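You operate a simulated robot arm through the tools that you are given. There is no shell and no other tool.

Carry out the task below with a simulated robot arm. There is one attempt and no reset: what you move stays moved.

TASK
Take the label roll out of the pine box and put the blue tin in.
Fine: stand the roll on the desk; slide the lid shut again.

Only the result counts: the job must be done as asked and must still hold three seconds after the hand-in. Knocking over, shifting, dropping, spilling or breaking anything else fails it. Lids that push on must go on centred and level and be pressed home; caps that screw on are set level and turned clockwise until they are tight.

THE ROBOT
A 7-joint arm with a two-finger parallel gripper, fixed in place. Base frame: the origin is at the foot of the arm, x ahead of it, y to its left, z up; the work surface is at about z = 735. Readings come in mm, degrees, newtons and seconds.
With the tool pointing down near the work surface it reaches from about 480 to 920 mm from the base axis. Its first joint turns from -115.0 to 115.0 degrees. Payload 3.91 kg.
The TCP is the grasp point between the finger pads, 30 mm short of the fingertips. In the tool frame z runs along the fingers and y along their closing line. Largest opening 110 mm; finger width 20, thickness 10; the body of the gripper, 48 by 112 mm, starts 55 mm behind the TCP.
Orientation is that of the tool frame in the base frame, as [roll, pitch, yaw] about the fixed x, y, z axes, in that order (R = Rz(yaw) Ry(pitch) Rx(roll)). With the fingers straight down and closing along the base's y, the tool's x points along the base's -x, its y along +y and its z along -z.

THE INTERFACE
- The arm moves only by the tool servo_tool. Its argument "motion" is a list of rows, each a list of 3 entries, a list of its own where there are three numbers: the shift along the base's x, y, z in units of 25 mm (1.0 is 25 mm), then the turn, a rotation vector about the base's x, y, z in units of 8 degrees (1.0 is 8 degrees), then the opening in per cent of the stroke, from 0 (shut) to 100 (fully open). In form: [[[tx, ty, tz], [rx, ry, rz], fingers], ...]. A call has 1 to 20 rows; each row shifts and turns the commanded pose from where the row before left it. A call with a number of a shift or a turn outside -1 to 1 is refused whole. A row lasts 0.2 s, in which the tool goes at most 50 mm and 8.6 degrees; a call with a longer step from one row to the next is refused whole, and so is a gripper value outside its range. A pose out of reach is approached as far as the arm can. The call stops where the force on the tool passes 40 N (or 10 N more than at its start, if that is more) or the arm is blocked; 0.2 s more then pass. Each finger travels about 153 mm/s and halts on what it meets, pressing with about 26 N; the grip force reading is that of the motor and also rises with nothing between the fingers. The clock runs only during rows and for 0.2 s after the last one: add rows that do not move to give the fingers time. It gives the time, the measured TCP pose, the force on the tool (base axes), the opening and the grip force at its end, in the units of the frame above (readings bear some noise), with the torque about the TCP (base axes, N m) and any sound that the robot's microphone picked up.
- Cameras (640 x 400 px; columns grow to the right, rows downward): "scene" is fixed at [61.7, 641.2, 1312.4]; the picture's right is [-0.83, -0.56, 0.00], its down [-0.31, 0.45, -0.84] and it looks along [0.47, -0.69, -0.55] (base axes); focal length 290 px, centre (320, 200). "wrist" rides on the gripper at [72, 17, -103] in the tool frame; the picture's right is [-0.23, 0.97, 0.00], its down [-0.76, -0.18, -0.62] and it looks along [-0.61, -0.14, 0.78] (tool axes); focal length 222 px, centre (320, 200).
- capture(camera): a new picture of that camera. No time passes.
- lift_body(by): slides the trunk up (or, below 0, down) by that many mm; the arm rides with it, the base frame stays. It gives what a move gives, with no picture.
- point_at(camera, pixels): for up to 12 pixels [column, row] of the newest picture of that camera ("zoom" is the newest enlarged one), the place [x, y, z] in the base frame of the surface seen there, good to about 2 mm, but the place of the scene camera against the robot may be out by one fixed shift of up to 25 mm in any direction. No time passes.
- inspect(camera, box): a new picture of the part [left, top, right, bottom] of that camera's present view, enlarged. No time passes.
- hand_in(): hands the job in; it is judged then, once.

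Unless the task says otherwise, let go and move clear before handing in.

The tools are called after "Emit:" as a command line: name --argument value ..., lists and objects as JSON in quotes. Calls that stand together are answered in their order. servo_tool: Moves the arm, as the interface text tells. Its arguments: {"type":"object","properties":{"motion":{"type":"array","items":{"type":"array"}}},"required":["motion"]} The other tools are called the same way: lift_body (by) slides the trunk up or down; capture (camera) takes a picture; point_at (camera, pixels) gives the place of the surface under pixels of a picture; inspect (camera, box) takes an enlarged picture of a part of a camera's view; hand_in () hands the job in.

At the start:

```text
time: 0.0
position: [663.4, 69.8, 1044.4]
orientation: [179.9, 0.0, -179.9]
ft_force: [-0.5, 0.5, 0.1]
torque: [0.0, -0.01, 0.02]
width: 110.5
grip_force: 0.0
trunk travel left (down, up): [-600.0, 390.0]
```

scene: 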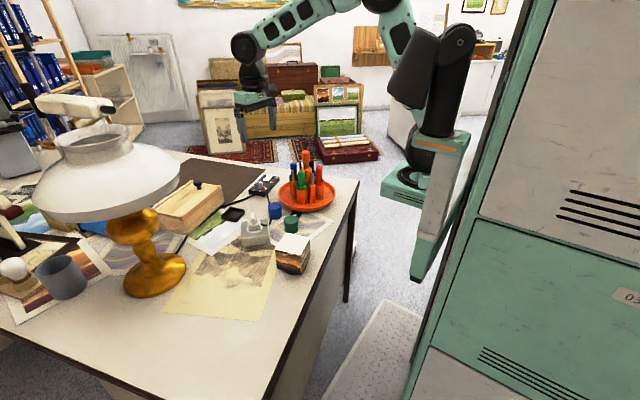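
wrist: 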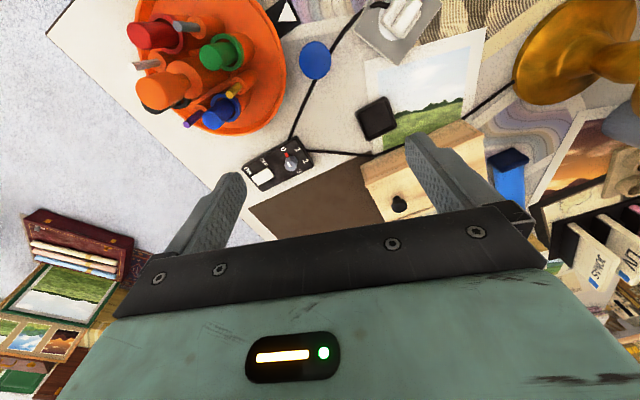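

The scene picture shows a pine box with a knob on its lid near (192,205), and blue and green round things near (275,210) and (291,222). I'll enlarge both areas before moving.

Emit:
inspect --camera "scene" --box '[140, 160, 340, 285]'

Emit:
inspect --camera "wrist" --box '[240, 0, 560, 240]'

```text
3.20 times, centred on (240, 222) of scene
```

zoom: 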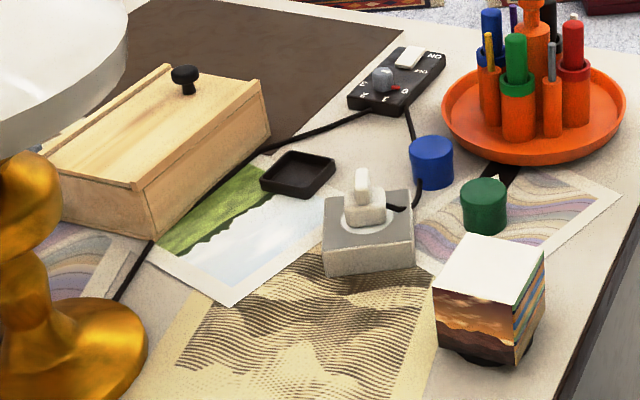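

```text
1.67 times, centred on (400, 120) of wrist
```

zoom: 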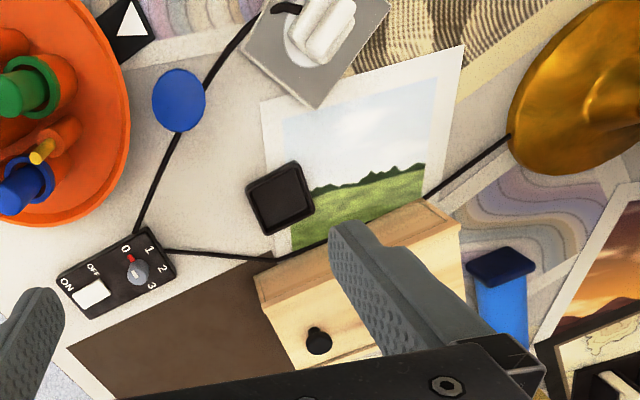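

The lid's knob is at zoom (318,340) and the blue round tin at (178,100). There is also a blue capped object at (505,270). I'll measure these from the wrist picture.

Emit:
point_at --camera "zoom" --pixels '[[318, 338], [256, 275], [425, 202], [462, 225], [265, 312], [178, 90], [178, 120], [500, 260], [505, 310], [280, 195], [320, 40], [100, 290]]'

Emit:
point_at --camera "wrist" --pixels '[[398, 204], [315, 60], [500, 60], [220, 90], [400, 20], [375, 118], [510, 160], [590, 60]]'

```text
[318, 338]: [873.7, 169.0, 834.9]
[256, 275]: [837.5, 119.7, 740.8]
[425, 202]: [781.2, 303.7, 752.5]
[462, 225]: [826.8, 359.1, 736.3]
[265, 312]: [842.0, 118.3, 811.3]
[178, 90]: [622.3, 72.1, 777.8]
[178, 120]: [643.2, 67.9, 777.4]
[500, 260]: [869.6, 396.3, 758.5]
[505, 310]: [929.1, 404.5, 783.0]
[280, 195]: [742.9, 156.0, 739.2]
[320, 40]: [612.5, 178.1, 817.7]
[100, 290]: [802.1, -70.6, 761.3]
```

```text
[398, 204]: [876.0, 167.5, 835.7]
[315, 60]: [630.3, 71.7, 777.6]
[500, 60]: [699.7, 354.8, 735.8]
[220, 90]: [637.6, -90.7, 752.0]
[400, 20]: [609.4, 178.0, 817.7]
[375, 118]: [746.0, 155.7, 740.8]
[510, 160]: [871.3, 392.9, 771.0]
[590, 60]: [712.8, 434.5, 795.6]
```

The wrist points put the knob near (875,168,835) and the blue tin top near (632,71,778). I'll get box geometry from the scene camera and compare the same landmarks to find its fixed shift.

Emit:
inspect --camera "scene" --box '[140, 165, 240, 245]'

Emit:
inspect --camera "scene" --box '[230, 190, 330, 285]'

Emit:
capture --camera "scene"

Emit:
point_at --camera "scene" --pixels '[[197, 183], [275, 205], [291, 218], [184, 218], [184, 234], [222, 187], [223, 203], [158, 211], [193, 181], [292, 240], [252, 222], [253, 238]]'

```text
5.00 times, centred on (190, 205) of scene
```

zoom: 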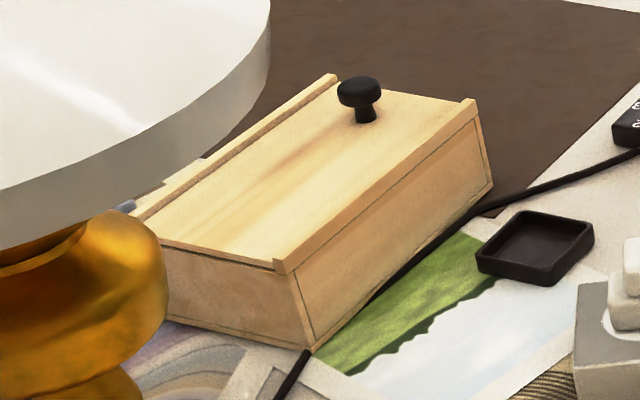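

```text
4.21 times, centred on (280, 238) of scene
```

zoom: 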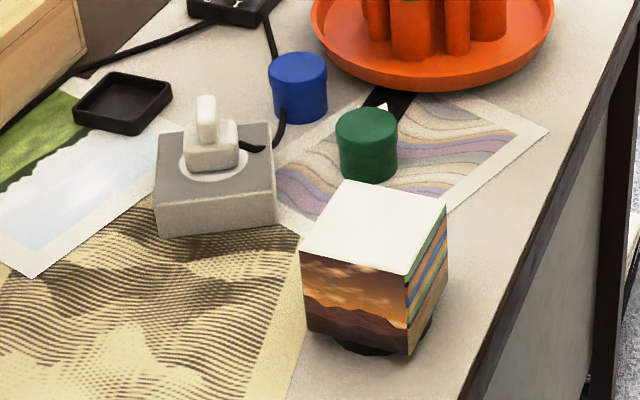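

```text
taken
```

scene: 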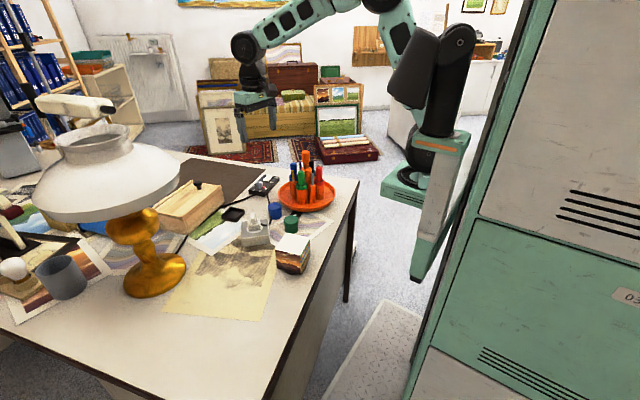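

```text
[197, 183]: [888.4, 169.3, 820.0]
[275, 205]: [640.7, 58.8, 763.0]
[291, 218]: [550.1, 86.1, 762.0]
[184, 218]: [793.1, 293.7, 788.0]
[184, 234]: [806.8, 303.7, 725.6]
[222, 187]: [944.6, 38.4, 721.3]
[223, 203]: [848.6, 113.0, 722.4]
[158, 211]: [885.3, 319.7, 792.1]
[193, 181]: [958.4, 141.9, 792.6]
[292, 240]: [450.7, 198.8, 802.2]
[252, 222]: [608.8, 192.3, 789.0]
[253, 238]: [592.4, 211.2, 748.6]
```

The scene camera reads about 14 mm low and is shifted in x/y by about (-9,+12). I'll measure the box corners and lid edges in a fresh zoom.

Emit:
inspect --camera "scene" --box '[140, 165, 240, 245]'

Emit:
point_at --camera "zoom" --pixels '[[280, 266], [470, 103], [330, 80], [140, 215], [312, 345], [490, 185], [360, 85], [300, 200], [215, 248], [215, 275], [400, 98], [240, 60]]'

Emit:
point_at --camera "scene" --pixels '[[172, 180], [110, 215], [60, 210], [150, 285], [140, 220], [160, 262], [100, 180], [125, 290], [120, 160], [285, 190], [310, 205], [268, 183]]'

```text
5.00 times, centred on (190, 205) of scene
```

zoom: 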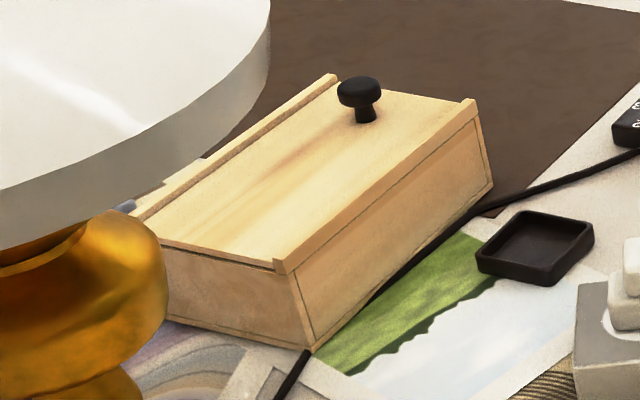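

```text
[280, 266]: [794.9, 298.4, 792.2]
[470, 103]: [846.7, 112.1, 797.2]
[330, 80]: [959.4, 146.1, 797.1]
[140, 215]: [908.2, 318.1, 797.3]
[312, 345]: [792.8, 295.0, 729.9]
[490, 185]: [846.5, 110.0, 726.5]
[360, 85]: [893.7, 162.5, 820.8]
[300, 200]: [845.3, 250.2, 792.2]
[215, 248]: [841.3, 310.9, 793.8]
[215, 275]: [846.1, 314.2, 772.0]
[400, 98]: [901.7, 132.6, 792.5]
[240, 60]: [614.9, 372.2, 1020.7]
```

```text
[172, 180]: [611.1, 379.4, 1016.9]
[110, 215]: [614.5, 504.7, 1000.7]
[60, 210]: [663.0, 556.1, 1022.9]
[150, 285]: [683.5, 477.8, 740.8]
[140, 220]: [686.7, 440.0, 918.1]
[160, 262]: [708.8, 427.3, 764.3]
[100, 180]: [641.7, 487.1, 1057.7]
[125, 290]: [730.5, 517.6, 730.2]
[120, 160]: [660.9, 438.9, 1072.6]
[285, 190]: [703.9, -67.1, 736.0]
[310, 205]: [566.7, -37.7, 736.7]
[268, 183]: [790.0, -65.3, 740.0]
```

With the shift applied, the box corners are roughly (785,309), (837,122), (949,157) and (898,329). The rails are at z≈811, and the knob sits towards the (893,140) end. I'll swing the wrist camera round to look at that end and find which way the lid slides.

Emit:
servo_tool --motion '[[[0.5, 0, -0.2], [0, 0, 0.9], 100], [[0.5, 0, -0.2], [0, 0, 0.9], 100], [[0.5, 0, -0.2], [0, 0, 0.9], 100], [[0.5, 0, -0.2], [0, 0, 0.9], 100], [[0.5, 0, -0.2], [0, 0, 0.9], 100], [[0.5, 0, -0.2], [0, 0, 0.9], 100], [[0.5, 0, -0.2], [0, 0, 0.9], 100], [[0.5, 0, -0.2], [0, 0, 0.9], 100], [[0.5, 0, -0.2], [0, 0, 0.9], 100], [[0.5, 0, -0.2], [0, 0, 0.9], 100]]'

Emit:
capture --camera "wrist"

Emit:
capture --camera "scene"

```text
time: 2.2
position: [788.0, 69.4, 995.1]
orientation: [179.8, 0.0, -107.9]
ft_force: [-0.7, 0.5, -0.1]
torque: [0.0, -0.08, 0.0]
width: 109.9
grip_force: 0.0
trunk travel left (down, up): [-600.0, 390.0]
```

```text
taken
```

wrist: 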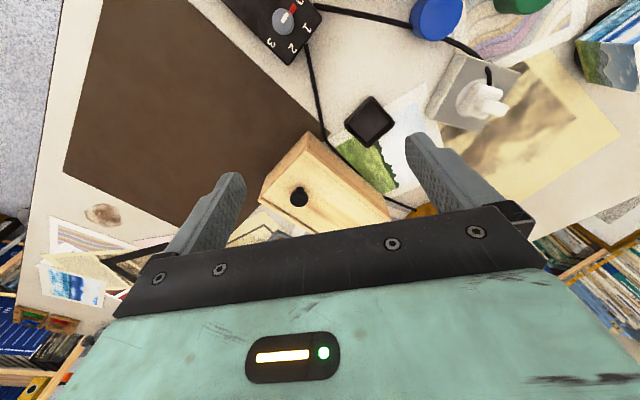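

```text
taken
```

scene: 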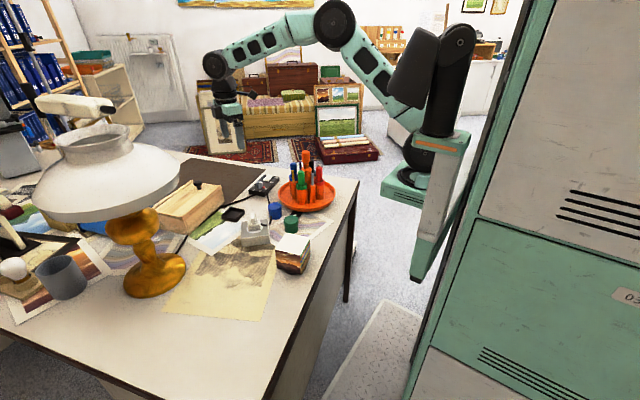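

The box is now in view, with its knob end from about (262,185) to (312,135). I'll zoom in on it.

Emit:
inspect --camera "wrist" --box '[240, 115, 420, 227]'

```text
3.56 times, centred on (330, 171) of wrist
```

zoom: 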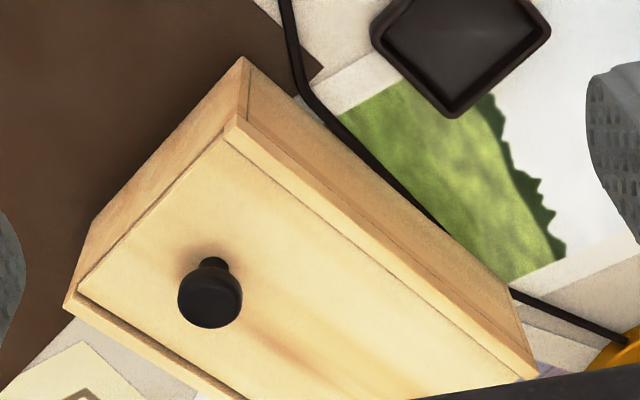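

The lid's end seam near zoom (70–230,130–300) matters, so I'll zoom tighter on both ends.

Emit:
inspect --camera "wrist" --box '[252, 140, 316, 210]'

Emit:
inspect --camera "scene" --box '[195, 175, 245, 210]'

Emit:
inspect --camera "scene" --box '[160, 200, 220, 240]'

```text
5.71 times, centred on (284, 175) of wrist
```

zoom: 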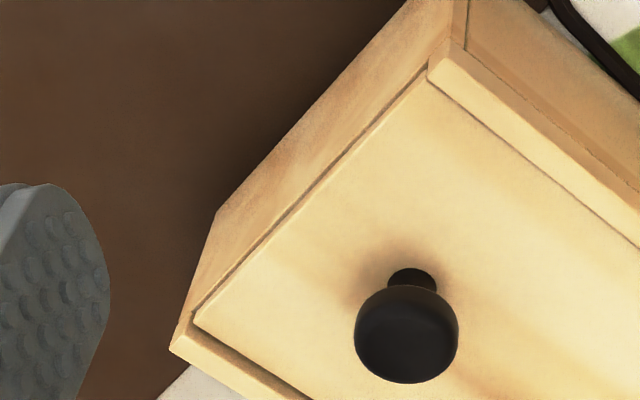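

```text
11.43 times, centred on (220, 192) of scene
```

zoom: 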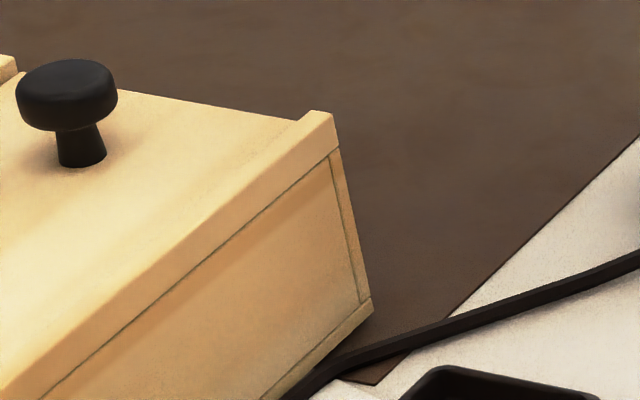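

```text
10.00 times, centred on (190, 220) of scene
```

zoom: 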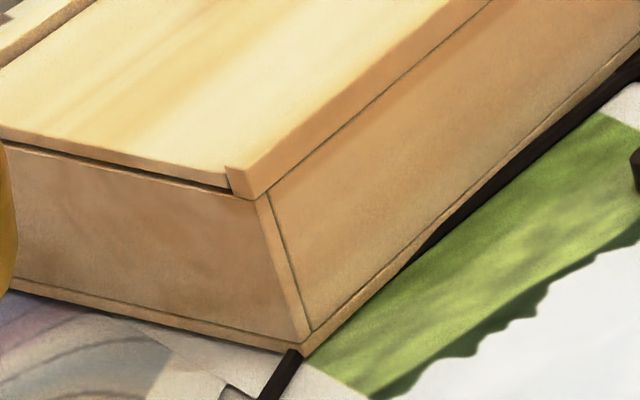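

Both lid ends look flush over the end walls, so I'll find the sliding direction by feel. First I'll measure the knob and lid plane accurately from the wrist zoom.

Emit:
inspect --camera "wrist" --box '[240, 115, 420, 227]'

Emit:
point_at --camera "zoom" --pixels '[[210, 300], [185, 300], [238, 300], [210, 272], [210, 325], [213, 260], [68, 305], [235, 120], [242, 60], [150, 220], [300, 250], [537, 376]]'

```text
3.56 times, centred on (330, 171) of wrist
```

zoom: 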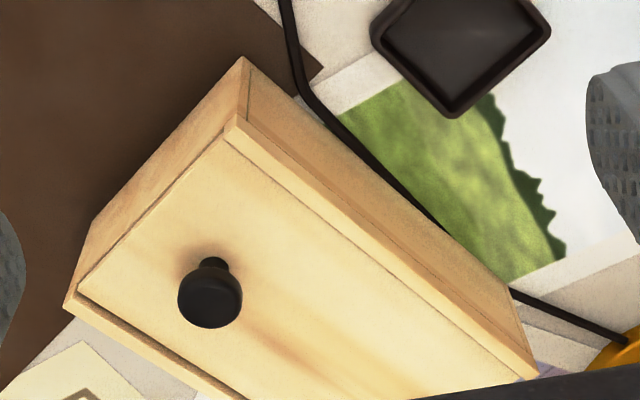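

```text
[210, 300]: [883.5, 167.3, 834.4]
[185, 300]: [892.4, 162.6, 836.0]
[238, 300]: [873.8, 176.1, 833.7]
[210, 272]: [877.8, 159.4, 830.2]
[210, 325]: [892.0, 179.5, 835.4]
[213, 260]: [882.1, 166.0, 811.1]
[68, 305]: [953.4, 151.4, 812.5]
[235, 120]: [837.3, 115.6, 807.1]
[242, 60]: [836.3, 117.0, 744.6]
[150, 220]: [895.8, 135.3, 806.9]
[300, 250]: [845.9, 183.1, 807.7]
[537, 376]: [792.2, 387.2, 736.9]
```

The knob centre is about (884,169) with its top at z 835, and the lid is at z 807. The slide axis is about (0.28,-0.96). I'll go above the knob with the fingers closing along that axis.

Emit:
servo_tool --motion '[[[0.48, 0.5, -0.47], [0, 0, -0.872], 60], [[0.48, 0.5, -0.47], [0, 0, -0.872], 50], [[0.48, 0.5, -0.47], [0, 0, -0.872], 45], [[0.48, 0.5, -0.47], [0, 0, -0.872], 45], [[0.48, 0.5, -0.47], [0, 0, -0.872], 45], [[0.48, 0.5, -0.47], [0, 0, -0.872], 45], [[0.48, 0.5, -0.47], [0, 0, -0.872], 45], [[0.48, 0.5, -0.47], [0, 0, -0.872], 45], [[0, 0, 0], [0, 0, 0], 45]]'

Emit:
capture --camera "wrist"

Emit:
capture --camera "scene"

```text
time: 4.2
position: [878.4, 167.9, 899.1]
orientation: [179.8, 0.0, -164.0]
ft_force: [-0.8, 0.0, 0.8]
torque: [-0.01, 0.01, -0.02]
width: 49.7
grip_force: 0.0
out of reach, approached as far as the arm can: row 8
trunk travel left (down, up): [-600.0, 390.0]
```

```text
taken
```

wrist: 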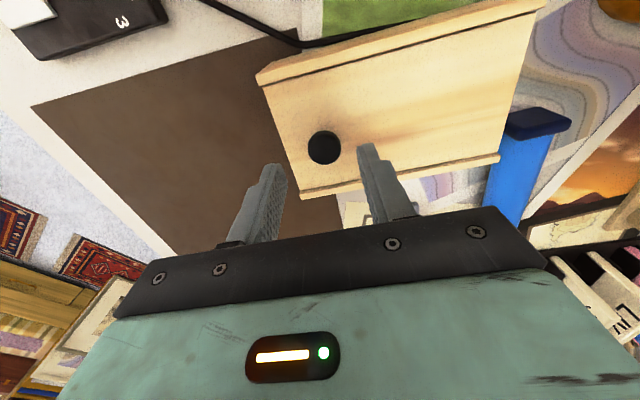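

```text
taken
```

scene: 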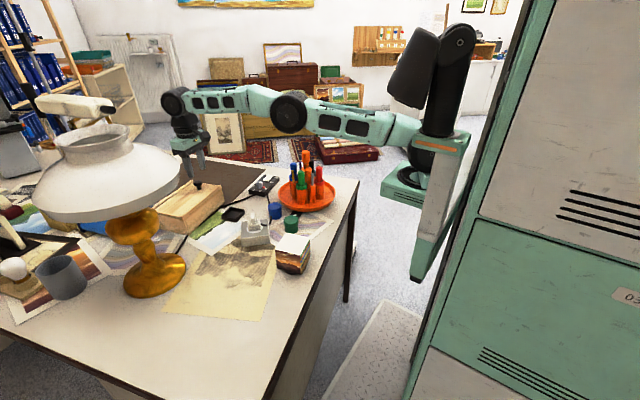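

Row 8 was just out of reach and the TCP stopped at x 878. The shoulder, near (460,40), looks much higher than the wrist, near (172,103). I'll measure both to see whether lowering the trunk would give more reach.

Emit:
point_at --camera "scene" --pixels '[[461, 41], [290, 112], [173, 103], [185, 122], [440, 110], [405, 130], [325, 135], [250, 95]]'

Emit:
point_at --camera "wrist" --pixels '[[323, 148], [323, 132], [323, 162], [308, 148], [339, 148], [258, 80], [545, 5], [300, 192], [500, 157], [400, 100]]'

```text
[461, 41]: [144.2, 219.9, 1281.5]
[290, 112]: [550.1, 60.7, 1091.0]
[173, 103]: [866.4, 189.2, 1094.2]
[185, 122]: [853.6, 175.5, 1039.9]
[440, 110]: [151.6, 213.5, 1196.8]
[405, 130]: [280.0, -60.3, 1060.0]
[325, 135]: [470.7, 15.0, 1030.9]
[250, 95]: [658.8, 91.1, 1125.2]
```

```text
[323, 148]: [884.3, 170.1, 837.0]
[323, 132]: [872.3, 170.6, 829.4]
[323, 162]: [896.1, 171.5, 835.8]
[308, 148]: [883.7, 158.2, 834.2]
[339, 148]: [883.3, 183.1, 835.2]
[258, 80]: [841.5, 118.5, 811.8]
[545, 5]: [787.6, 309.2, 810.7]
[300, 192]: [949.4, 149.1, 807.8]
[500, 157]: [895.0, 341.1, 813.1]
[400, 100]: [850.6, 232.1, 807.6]
```

The knob centre is confirmed at (884.5,170.5), and the arm is nearly straight. I'll tilt the fingers outward about the slide axis by about 16° to gain reach, then check the pose.

Emit:
servo_tool --motion '[[[0, 0, 0], [0.27, -0.96, 0], 45], [[0, 0, 0], [0.27, -0.96, 0], 45], [[0, 0, 0], [0, 0, 0], 45]]'

```text
time: 5.0
position: [878.7, 167.4, 898.7]
orientation: [-179.9, 16.0, -163.9]
ft_force: [-0.7, 0.3, 0.0]
torque: [0.0, 0.02, -0.03]
width: 49.4
grip_force: 0.0
trunk travel left (down, up): [-600.0, 390.0]
```

The tilt worked. Now I'll centre on the knob and lower to z≈842.

Emit:
servo_tool --motion '[[[0.23, 0.12, -0.8], [0, 0, 0], 45], [[0, 0, -0.8], [0, 0, 0], 45], [[0, 0, -0.6], [0, 0, 0], 45], [[0, 0, 0], [0, 0, 0], 45]]'

Emit:
inspect --camera "wrist" --box '[200, 80, 440, 230]'

Emit:
inspect --camera "scene" --box '[140, 140, 240, 220]'

```text
time: 6.0
position: [885.6, 170.3, 844.1]
orientation: [-179.9, 15.8, -163.8]
ft_force: [0.4, 0.1, -0.7]
torque: [-0.02, -0.03, 0.0]
width: 49.4
grip_force: 0.2
trunk travel left (down, up): [-600.0, 390.0]
```

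```text
2.67 times, centred on (320, 155) of wrist
```

zoom: 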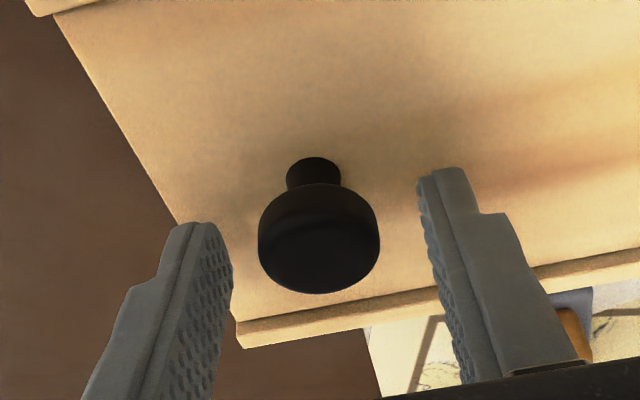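

```text
5.00 times, centred on (190, 180) of scene
```

zoom: 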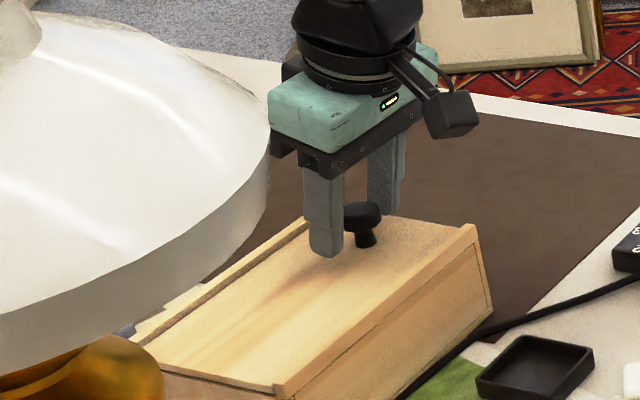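

The fingers straddle the knob evenly. I'll close on it.

Emit:
servo_tool --motion '[[[0, 0, 0], [0, 0, 0], 30], [[0, 0, 0], [0, 0, 0], 15], [[0, 0, 0], [0, 0, 0], 15]]'

```text
time: 6.8
position: [884.5, 171.2, 844.1]
orientation: [-180.0, 15.9, -163.8]
ft_force: [-0.9, 1.9, 0.6]
torque: [0.04, -0.02, 0.02]
width: 27.1
grip_force: 26.1
trunk travel left (down, up): [-600.0, 390.0]
```

The knob is held at 27 mm. I'll pull gently about 8 mm towards the knob end, (0.27,-0.96), and watch the force.

Emit:
servo_tool --motion '[[[0.022, -0.077, 0], [0, 0, 0], 15], [[0.022, -0.077, 0], [0, 0, 0], 15], [[0.022, -0.077, 0], [0, 0, 0], 15], [[0.022, -0.077, 0], [0, 0, 0], 15]]'

Emit:
inspect --camera "scene" --box '[140, 165, 240, 245]'

```text
time: 7.8
position: [886.7, 162.9, 844.8]
orientation: [-179.8, 15.9, -163.8]
ft_force: [-1.0, 1.7, -0.5]
torque: [0.0, -0.05, -0.02]
width: 27.3
grip_force: 26.4
trunk travel left (down, up): [-600.0, 390.0]
```

```text
5.00 times, centred on (190, 205) of scene
```

zoom: 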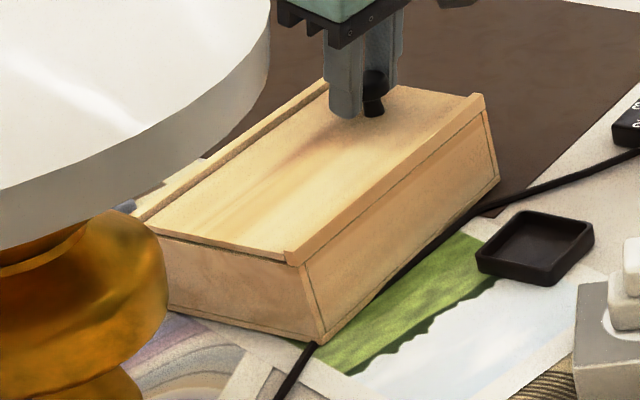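

The corner went from (280,266) to (290,262) and the base corner from (312,345) to (325,343), so the whole box moved, not the lid. It is blocked that way, so I'll push the other way in small steps.

Emit:
servo_tool --motion '[[[-0.022, 0.077, 0], [0, 0, 0], 15], [[-0.022, 0.077, 0], [0, 0, 0], 15], [[-0.022, 0.077, 0], [0, 0, 0], 15], [[-0.022, 0.077, 0], [0, 0, 0], 15], [[0, 0, 0], [0, 0, 0], 15]]'

Emit:
inspect --camera "scene" --box '[140, 165, 240, 245]'

```text
time: 9.0
position: [884.6, 171.3, 843.7]
orientation: [-179.8, 15.8, -163.8]
ft_force: [2.0, 0.0, 0.2]
torque: [-0.05, 0.03, -0.07]
width: 27.2
grip_force: 26.2
trunk travel left (down, up): [-600.0, 390.0]
```

```text
5.00 times, centred on (190, 205) of scene
```

zoom: 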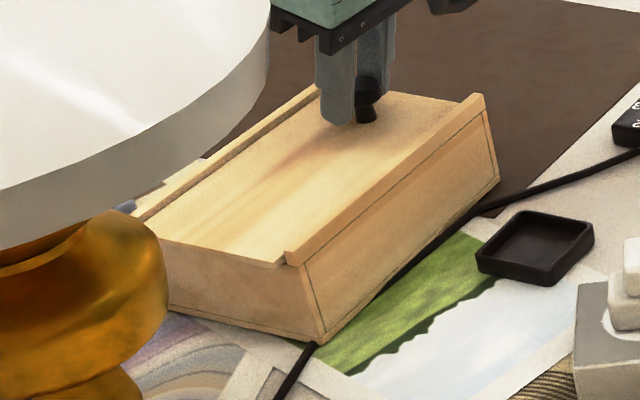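

The box stayed put and the lid now sticks out at the far end near (280,263), so it opens in the (-0.27,0.96) direction. I'll slide it about 50 mm that way and check the clearance to the lamp.

Emit:
servo_tool --motion '[[[-0.075, 0.265, 0], [0, 0, 0], 15], [[-0.075, 0.265, 0], [0, 0, 0], 15], [[-0.075, 0.265, 0], [0, 0, 0], 15], [[-0.075, 0.265, 0], [0, 0, 0], 15], [[-0.075, 0.265, 0], [0, 0, 0], 15], [[-0.075, 0.265, 0], [0, 0, 0], 15], [[-0.075, 0.265, 0], [0, 0, 0], 15]]'

Emit:
capture --camera "scene"

Emit:
inspect --camera "scene" --box '[100, 140, 240, 250]'

Emit:
capture --camera "wrist"

```text
time: 10.6
position: [870.5, 216.4, 843.4]
orientation: [179.9, 15.9, -163.8]
ft_force: [0.9, -0.3, -0.4]
torque: [0.07, -0.13, 0.04]
width: 27.3
grip_force: 26.0
trunk travel left (down, up): [-600.0, 390.0]
```

```text
taken
```

scene: 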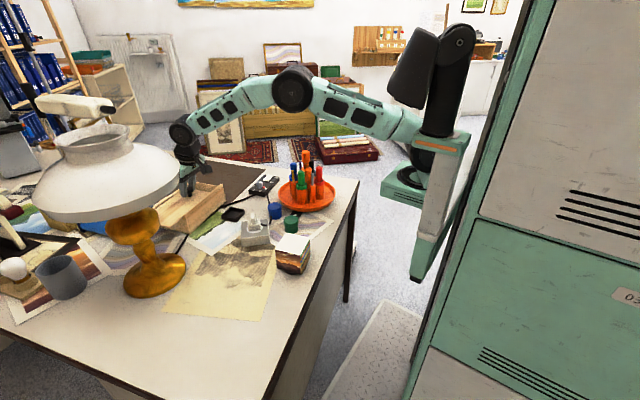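

```text
3.64 times, centred on (170, 195) of scene
```

zoom: 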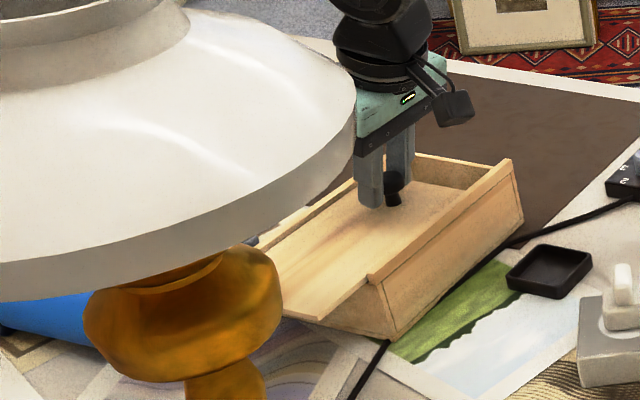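

```text
taken
```

wrist: 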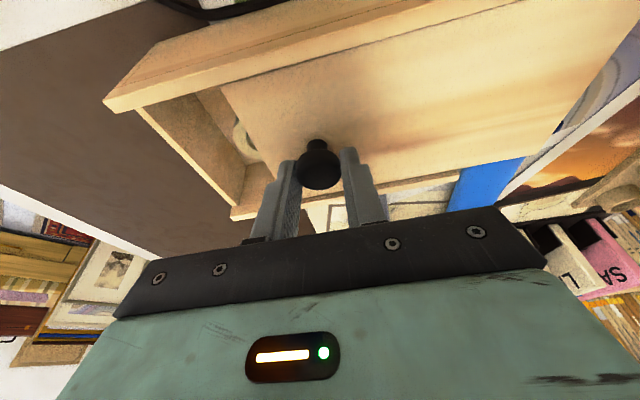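

The lid is sliding freely and something white shows inside near wrist (242,138). There is room before the lampshade, so I'll slide about 55 mm more.

Emit:
servo_tool --motion '[[[-0.075, 0.265, 0], [0, 0, 0], 15], [[-0.075, 0.265, 0], [0, 0, 0], 15], [[-0.075, 0.265, 0], [0, 0, 0], 15], [[-0.075, 0.265, 0], [0, 0, 0], 15], [[-0.075, 0.265, 0], [0, 0, 0], 15], [[-0.075, 0.265, 0], [0, 0, 0], 15], [[-0.075, 0.265, 0], [0, 0, 0], 15], [[-0.075, 0.265, 0], [0, 0, 0], 15]]'

Emit:
capture --camera "scene"

Emit:
inspect --camera "scene" --box '[100, 140, 240, 250]'

Emit:
capture --camera "wrist"

```text
time: 12.4
position: [855.2, 270.7, 843.8]
orientation: [-179.8, 16.0, -163.8]
ft_force: [1.1, -0.2, -0.6]
torque: [-0.04, 0.24, 0.02]
width: 27.2
grip_force: 25.8
trunk travel left (down, up): [-600.0, 390.0]
```

```text
taken
```

scene: 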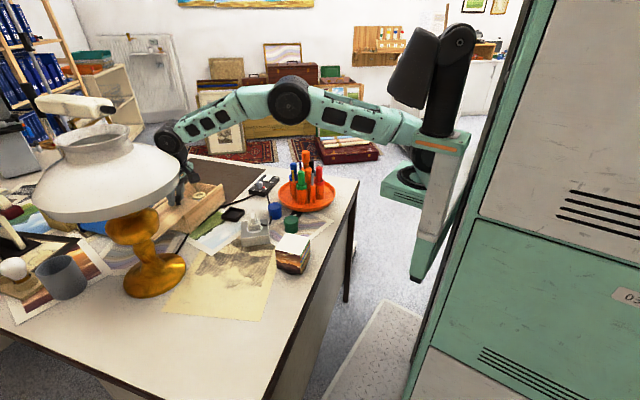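

```text
3.64 times, centred on (170, 195) of scene
```

zoom: 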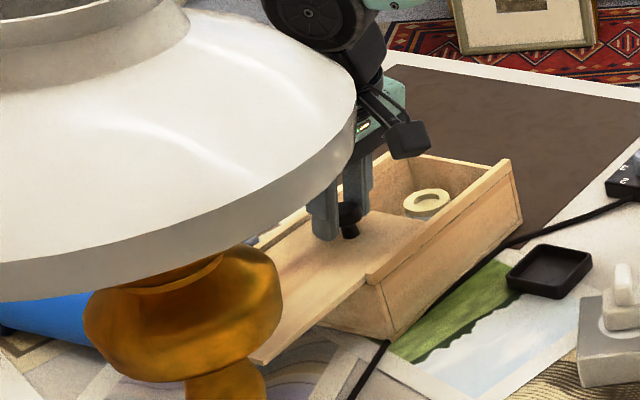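

```text
taken
```

wrist: 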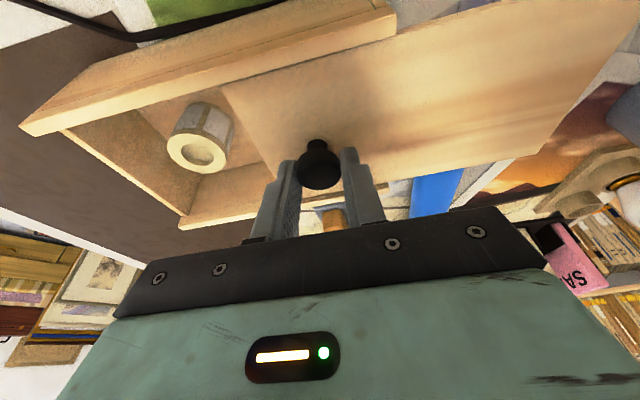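

The roll stands in the box near the knob end, at wrist (200,140). I'll measure it, the lid edge and the interior before letting go.

Emit:
inspect --camera "wrist" --box '[20, 60, 300, 235]'

Emit:
point_at --camera "zoom" --pixels '[[410, 215], [345, 205], [455, 240], [395, 175], [405, 245], [420, 100], [465, 60], [560, 250], [110, 160], [372, 360], [250, 160], [5, 155]]'

Emit:
inspect --camera "scene" --box '[160, 165, 240, 225]'

Emit:
point_at --camera "zoom" --pixels '[[380, 205], [440, 195], [410, 182], [410, 215], [410, 196], [420, 235], [335, 290], [500, 160]]'

```text
2.29 times, centred on (160, 148) of wrist
```

zoom: 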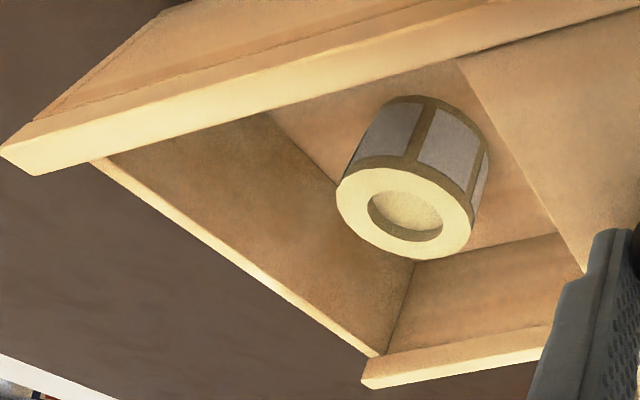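

```text
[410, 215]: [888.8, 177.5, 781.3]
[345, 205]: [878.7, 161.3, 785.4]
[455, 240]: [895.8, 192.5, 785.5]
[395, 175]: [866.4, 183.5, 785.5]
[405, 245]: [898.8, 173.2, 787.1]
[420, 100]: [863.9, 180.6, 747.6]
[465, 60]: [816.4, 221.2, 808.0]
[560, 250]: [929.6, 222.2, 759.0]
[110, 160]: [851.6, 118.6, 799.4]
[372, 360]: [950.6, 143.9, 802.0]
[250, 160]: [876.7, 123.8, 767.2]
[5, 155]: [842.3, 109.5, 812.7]
```

```text
6.67 times, centred on (200, 195) of scene
```

zoom: 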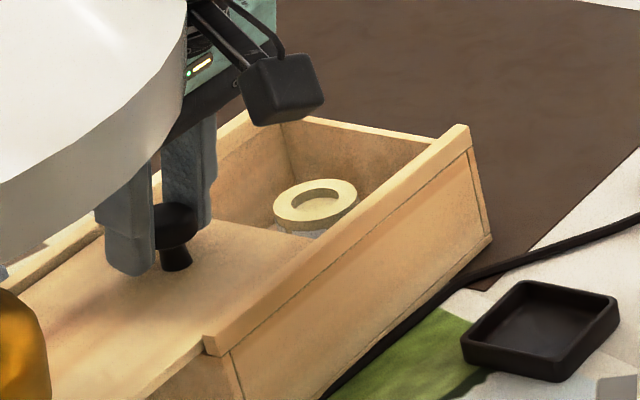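

```text
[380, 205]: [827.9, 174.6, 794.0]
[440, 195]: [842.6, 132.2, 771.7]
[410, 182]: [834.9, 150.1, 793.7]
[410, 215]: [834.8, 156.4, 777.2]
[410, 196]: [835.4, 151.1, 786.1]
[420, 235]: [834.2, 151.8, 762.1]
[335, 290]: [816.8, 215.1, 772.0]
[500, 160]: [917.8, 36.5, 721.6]
```

The roll stands at about (883.5,178) with its top at z≈786 and a diameter of about 42 mm, clear of the lid. I'll slide the lid back about 12 mm so it stays balanced, then release the knob and rise.

Emit:
servo_tool --motion '[[[0.033, -0.115, 0], [0, 0, 0], 15], [[0.033, -0.115, 0], [0, 0, 0], 15], [[0.033, -0.115, 0], [0, 0, 0], 15], [[0.033, -0.115, 0], [0, 0, 0], 15], [[0, 0, 0], [0, 0, 0], 15]]'

Emit:
servo_tool --motion '[[[0, 0, 0], [0, 0, 0], 30], [[0, 0, 0], [0, 0, 0], 45], [[0, 0, 0.4], [0, 0, 0], 45], [[0, 0, 0.8], [0, 0, 0], 45], [[0, 0, 0.8], [0, 0, 0], 48], [[0, 0, 0.6], [0, 0, 0], 48], [[0, 0, 0], [0, 0, 0], 48]]'

Emit:
inspect --camera "scene" --box '[100, 140, 240, 250]'

Emit:
capture --camera "wrist"

```text
time: 13.6
position: [859.1, 258.3, 843.7]
orientation: [-179.8, 15.9, -163.9]
ft_force: [2.4, 0.9, 1.5]
torque: [0.0, -0.01, -0.03]
width: 27.1
grip_force: 26.1
trunk travel left (down, up): [-600.0, 390.0]
```

```text
time: 15.2
position: [860.5, 259.2, 908.9]
orientation: [-179.9, 16.0, -163.8]
ft_force: [-0.3, 0.1, 0.9]
torque: [0.01, 0.0, 0.0]
width: 52.8
grip_force: 0.0
trunk travel left (down, up): [-600.0, 390.0]
```

```text
3.64 times, centred on (170, 195) of scene
```

zoom: 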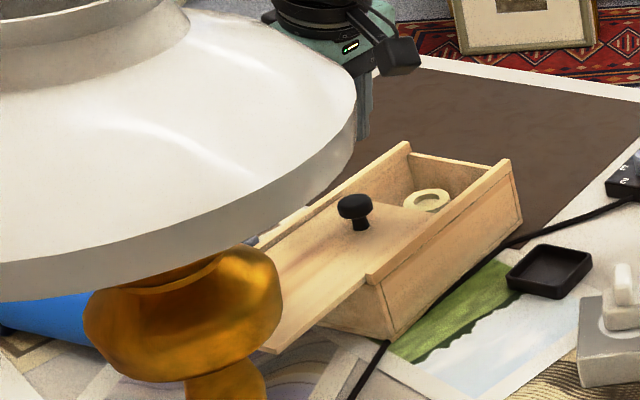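

```text
taken
```

wrist: 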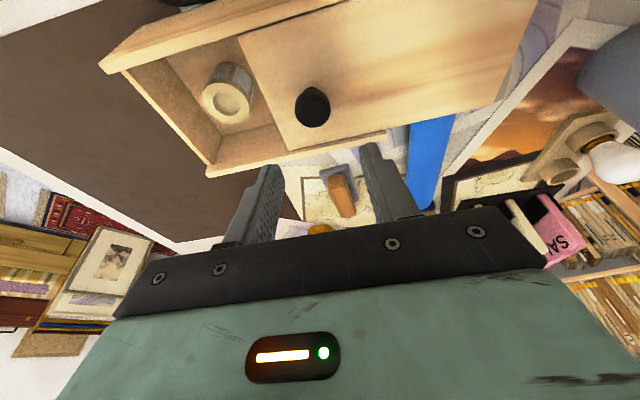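

The lid stays put level. Now I'll measure the roll precisely from this view.

Emit:
inspect --camera "wrist" --box '[90, 30, 330, 180]'

Emit:
point_at --camera "zoom" --pixels '[[303, 180], [440, 180], [372, 150], [372, 222], [318, 200], [425, 205], [430, 300], [405, 30], [330, 300], [590, 200], [315, 375], [25, 105]]'

```text
2.67 times, centred on (210, 105) of wrist
```

zoom: 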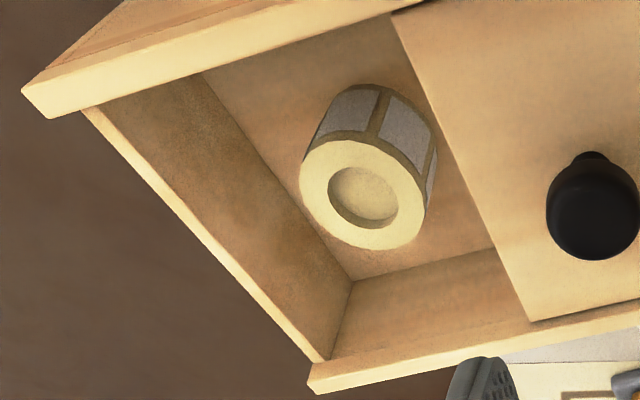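

```text
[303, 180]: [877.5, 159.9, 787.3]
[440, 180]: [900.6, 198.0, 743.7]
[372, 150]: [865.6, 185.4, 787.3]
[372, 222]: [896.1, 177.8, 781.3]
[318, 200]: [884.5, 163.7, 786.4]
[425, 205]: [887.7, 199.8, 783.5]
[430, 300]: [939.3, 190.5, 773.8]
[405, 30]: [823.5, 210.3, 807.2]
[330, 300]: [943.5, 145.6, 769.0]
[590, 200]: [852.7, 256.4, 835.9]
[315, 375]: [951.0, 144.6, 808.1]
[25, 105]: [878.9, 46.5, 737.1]
```

The circle fit gives a roll centre of about (885,179) with radius 21. It has about 26 mm clear to both the lid edge and the end wall. I'll move above it with a 56 mm opening, then check before descending.

Emit:
servo_tool --motion '[[[0.25, -0.8, 0], [0, 0, 0], 51], [[0.25, -0.8, 0], [0, 0, 0], 51], [[0.25, -0.8, 0], [0, 0, 0], 51], [[0.24, -0.8, -0.5], [0, 0, 0], 51], [[0, 0, -0.7], [0, 0, 0], 51], [[0, 0, 0], [0, 0, 0], 51]]'

Emit:
capture --camera "wrist"

Emit:
inspect --camera "scene" --box '[160, 150, 240, 210]'

```text
time: 16.6
position: [884.5, 178.7, 878.0]
orientation: [-179.9, 15.8, -163.8]
ft_force: [0.9, 0.3, -0.6]
torque: [-0.03, 0.01, -0.01]
width: 56.0
grip_force: 0.0
trunk travel left (down, up): [-600.0, 390.0]
```

```text
taken
```

wrist: 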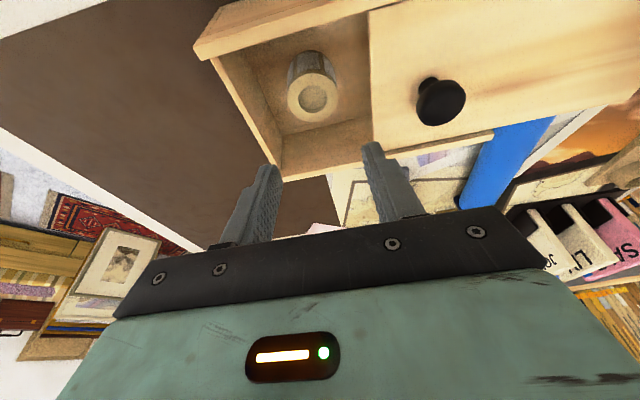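

```text
6.67 times, centred on (200, 180) of scene
```

zoom: 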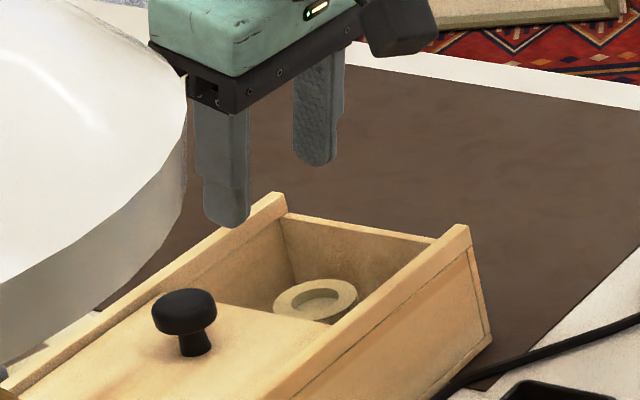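

Aligned. The tilt puts the pads a bit outward at roll height, so I'll shift back about 4 mm and descend to z≈781.

Emit:
servo_tool --motion '[[[-0.12, -0.02, -0.8], [0, 0, 0], 51], [[0, 0, -0.8], [0, 0, 0], 51], [[0, 0, -0.8], [0, 0, 0], 51], [[0, 0, -0.7], [0, 0, 0], 51], [[0, 0, -0.5], [0, 0, 0], 51], [[0, 0, -0.28], [0, 0, 0], 51], [[0, 0, 0], [0, 0, 0], 51]]'

Emit:
capture --camera "wrist"

Emit:
inspect --camera "scene" --box '[160, 150, 240, 210]'

```text
time: 18.2
position: [880.3, 177.1, 782.9]
orientation: [-179.9, 15.9, -163.8]
ft_force: [0.1, -0.4, 0.7]
torque: [-0.04, -0.01, 0.0]
width: 56.1
grip_force: 0.0
trunk travel left (down, up): [-600.0, 390.0]
```

```text
taken
```

wrist: 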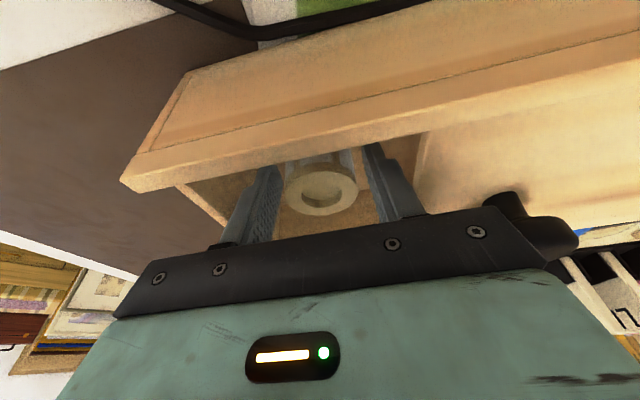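

```text
6.67 times, centred on (200, 180) of scene
```

zoom: 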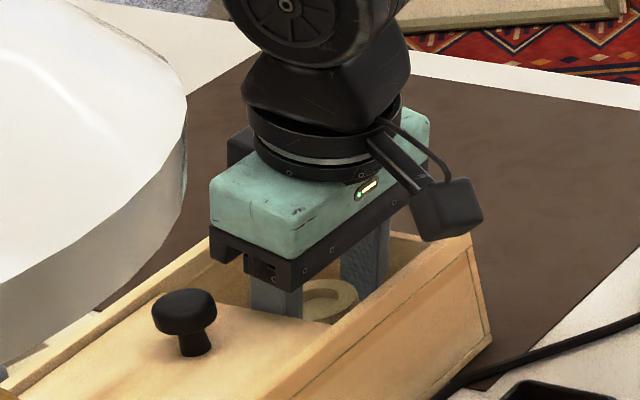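

The fingers straddle the roll inside the box with nothing touching. Closing on it.

Emit:
servo_tool --motion '[[[0, 0, 0], [0, 0, 0], 42], [[0, 0, 0], [0, 0, 0], 32], [[0, 0, 0], [0, 0, 0], 32]]'

```text
time: 19.0
position: [881.4, 178.5, 782.6]
orientation: [-179.9, 15.9, -163.8]
ft_force: [-0.5, 0.2, 0.0]
torque: [-0.01, -0.02, -0.01]
width: 40.8
grip_force: 25.7
trunk travel left (down, up): [-600.0, 390.0]
```

The roll is gripped at 40.8 mm. I'll lift it straight up out of the box.

Emit:
servo_tool --motion '[[[0, 0, 0.4], [0, 0, 0], 32], [[0, 0, 0.8], [0, 0, 0], 32], [[0, 0, 0.9], [0, 0, 0], 32], [[0, 0, 0.9], [0, 0, 0], 32], [[0, 0, 0.9], [0, 0, 0], 32], [[0, 0, 0.9], [0, 0, 0], 32], [[0, 0, 0], [0, 0, 0], 32]]'

Emit:
capture --camera "scene"

Emit:
inspect --camera "scene" --box '[150, 140, 250, 220]'

Emit:
inspect --camera "scene" --box '[200, 160, 340, 260]'

Emit:
point_at --camera "zoom" --pixels '[[300, 145], [235, 150], [290, 115], [340, 180], [200, 200], [280, 70], [320, 130], [355, 200], [250, 130], [400, 200], [475, 215], [330, 210]]'

```text
time: 20.6
position: [881.2, 177.1, 900.7]
orientation: [-179.8, 15.9, -163.8]
ft_force: [0.4, -0.9, -1.4]
torque: [0.02, -0.01, 0.02]
width: 41.0
grip_force: 26.2
trunk travel left (down, up): [-600.0, 390.0]
```

```text
taken
```

scene: 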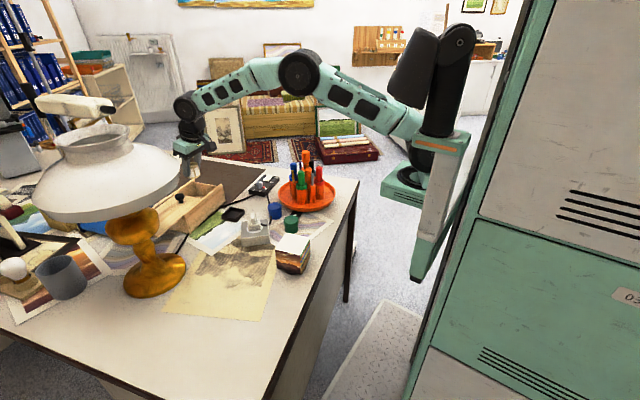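

```text
5.00 times, centred on (200, 180) of scene
```

zoom: 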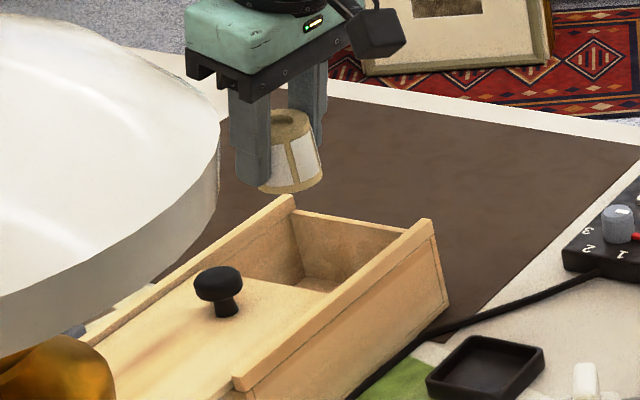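

```text
4.00 times, centred on (270, 210) of scene
```

zoom: 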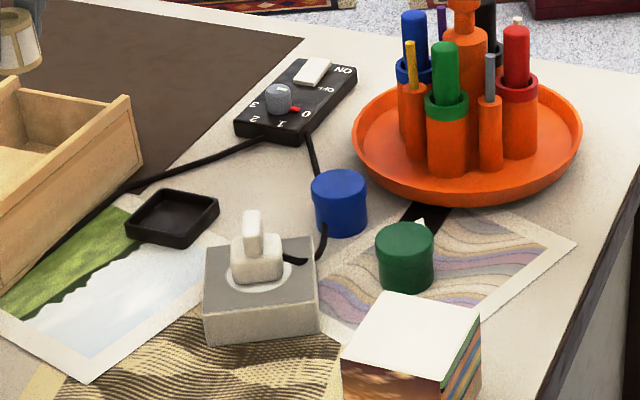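

```text
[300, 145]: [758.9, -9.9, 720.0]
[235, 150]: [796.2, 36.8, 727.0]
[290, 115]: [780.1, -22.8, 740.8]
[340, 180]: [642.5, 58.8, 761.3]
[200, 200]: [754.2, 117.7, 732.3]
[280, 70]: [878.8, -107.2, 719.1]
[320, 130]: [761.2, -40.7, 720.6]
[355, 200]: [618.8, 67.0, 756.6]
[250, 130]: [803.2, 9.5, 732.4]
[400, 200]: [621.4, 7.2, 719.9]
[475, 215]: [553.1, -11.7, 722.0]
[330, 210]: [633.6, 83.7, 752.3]
```

The roll is held upright and clear of the box. Bare desk is visible between the black tray, the cables and the blue tin, so I'll carry it over there, stay high and look down.

Emit:
servo_tool --motion '[[[-0.83, -0.46, 0.15], [0, 0, 0], 32], [[-0.83, -0.46, 0.15], [0, 0, 0], 32], [[-0.83, -0.46, 0.15], [0, 0, 0], 32], [[-0.83, -0.46, 0.15], [0, 0, 0], 32], [[-0.83, -0.46, 0.15], [0, 0, 0], 32], [[-0.83, -0.46, 0.15], [0, 0, 0], 32], [[-0.83, -0.46, 0.15], [0, 0, 0], 32], [[-0.83, -0.46, 0.15], [0, 0, 0], 32], [[0, 0, 0], [0, 0, 0], 32]]'

Emit:
capture --camera "wrist"

Emit:
inspect --camera "scene" --box '[160, 120, 340, 260]'

```text
time: 22.6
position: [714.3, 87.1, 932.0]
orientation: [-179.9, 15.9, -163.7]
ft_force: [-1.3, -0.6, 0.1]
torque: [0.0, -0.02, 0.01]
width: 40.7
grip_force: 26.1
trunk travel left (down, up): [-600.0, 390.0]
```

```text
taken
```

wrist: 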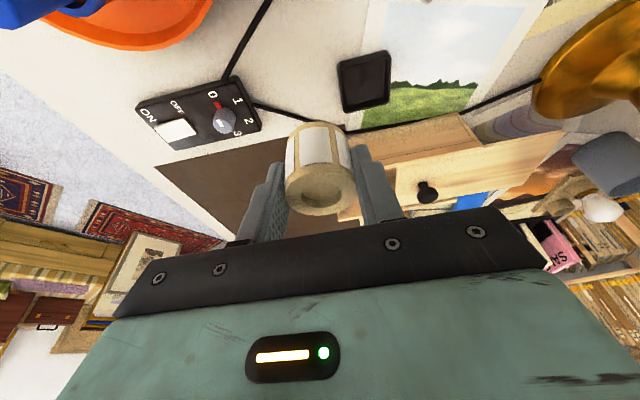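

```text
2.86 times, centred on (250, 190) of scene
```

zoom: 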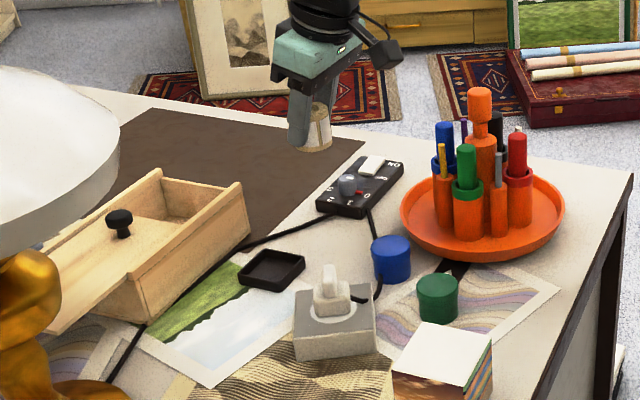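

The bare patch shows in the wrist view at about (270–335,20–100). I'll measure the cable, tray and patch there.

Emit:
point_at --camera "wrist" --pixels '[[268, 10], [250, 45], [232, 78], [270, 106], [310, 120], [342, 108], [340, 65], [386, 50], [300, 70], [310, 30], [350, 10], [365, 2]]'

```text
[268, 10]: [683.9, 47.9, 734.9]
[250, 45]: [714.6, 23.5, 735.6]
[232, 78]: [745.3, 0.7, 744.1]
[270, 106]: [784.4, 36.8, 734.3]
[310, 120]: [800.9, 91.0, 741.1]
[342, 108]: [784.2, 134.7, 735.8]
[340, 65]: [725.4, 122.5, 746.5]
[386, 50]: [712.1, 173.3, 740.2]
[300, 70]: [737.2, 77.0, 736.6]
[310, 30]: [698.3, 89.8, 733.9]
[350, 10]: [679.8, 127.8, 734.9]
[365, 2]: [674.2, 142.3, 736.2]
```

The bare spot around (735,70) is about 50 mm from the cable and tray. I'll lower the roll there to just above the desk.

Emit:
servo_tool --motion '[[[0.7, -0.7, 0], [0, 0, 0], 32], [[0, 0, -1], [0, 0, 0], 32], [[0, 0, -1], [0, 0, 0], 32], [[0, 0, -1], [0, 0, 0], 32], [[0, 0, -1], [0, 0, 0], 32], [[0, 0, -1], [0, 0, 0], 32], [[0, 0, -0.8], [0, 0, 0], 32], [[0, 0, 0], [0, 0, 0], 32]]'

Emit:
inspect --camera "scene" --box '[200, 140, 320, 230]'

```text
time: 24.4
position: [732.8, 67.0, 788.0]
orientation: [-179.9, 15.9, -163.9]
ft_force: [-0.1, -0.2, 0.2]
torque: [0.01, -0.02, -0.01]
width: 40.9
grip_force: 26.2
trunk travel left (down, up): [-600.0, 390.0]
```

```text
4.44 times, centred on (260, 185) of scene
```

zoom: 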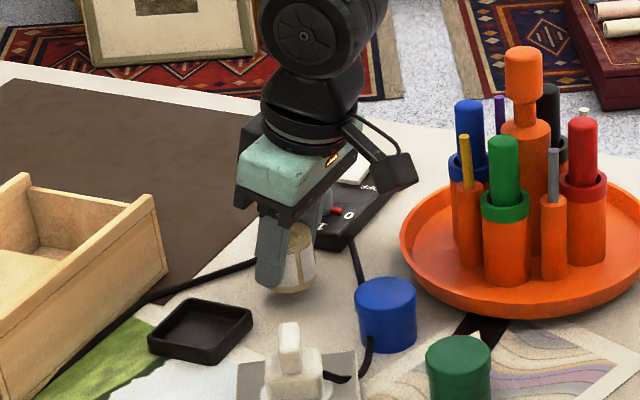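

The roll hangs about 12 mm above bare desk. I'll lower in small steps and watch the force.

Emit:
servo_tool --motion '[[[0, 0, -0.2], [0, 0, 0], 32], [[0, 0, -0.16], [0, 0, 0], 32], [[0, 0, -0.06], [0, 0, 0], 32], [[0, 0, -0.06], [0, 0, 0], 32], [[0, 0, 0], [0, 0, 0], 32]]'

```text
time: 25.6
position: [731.9, 68.2, 776.7]
orientation: [-179.9, 15.9, -163.8]
ft_force: [0.0, 0.1, -0.9]
torque: [-0.02, 0.03, -0.03]
width: 41.1
grip_force: 26.2
trunk travel left (down, up): [-600.0, 390.0]
```

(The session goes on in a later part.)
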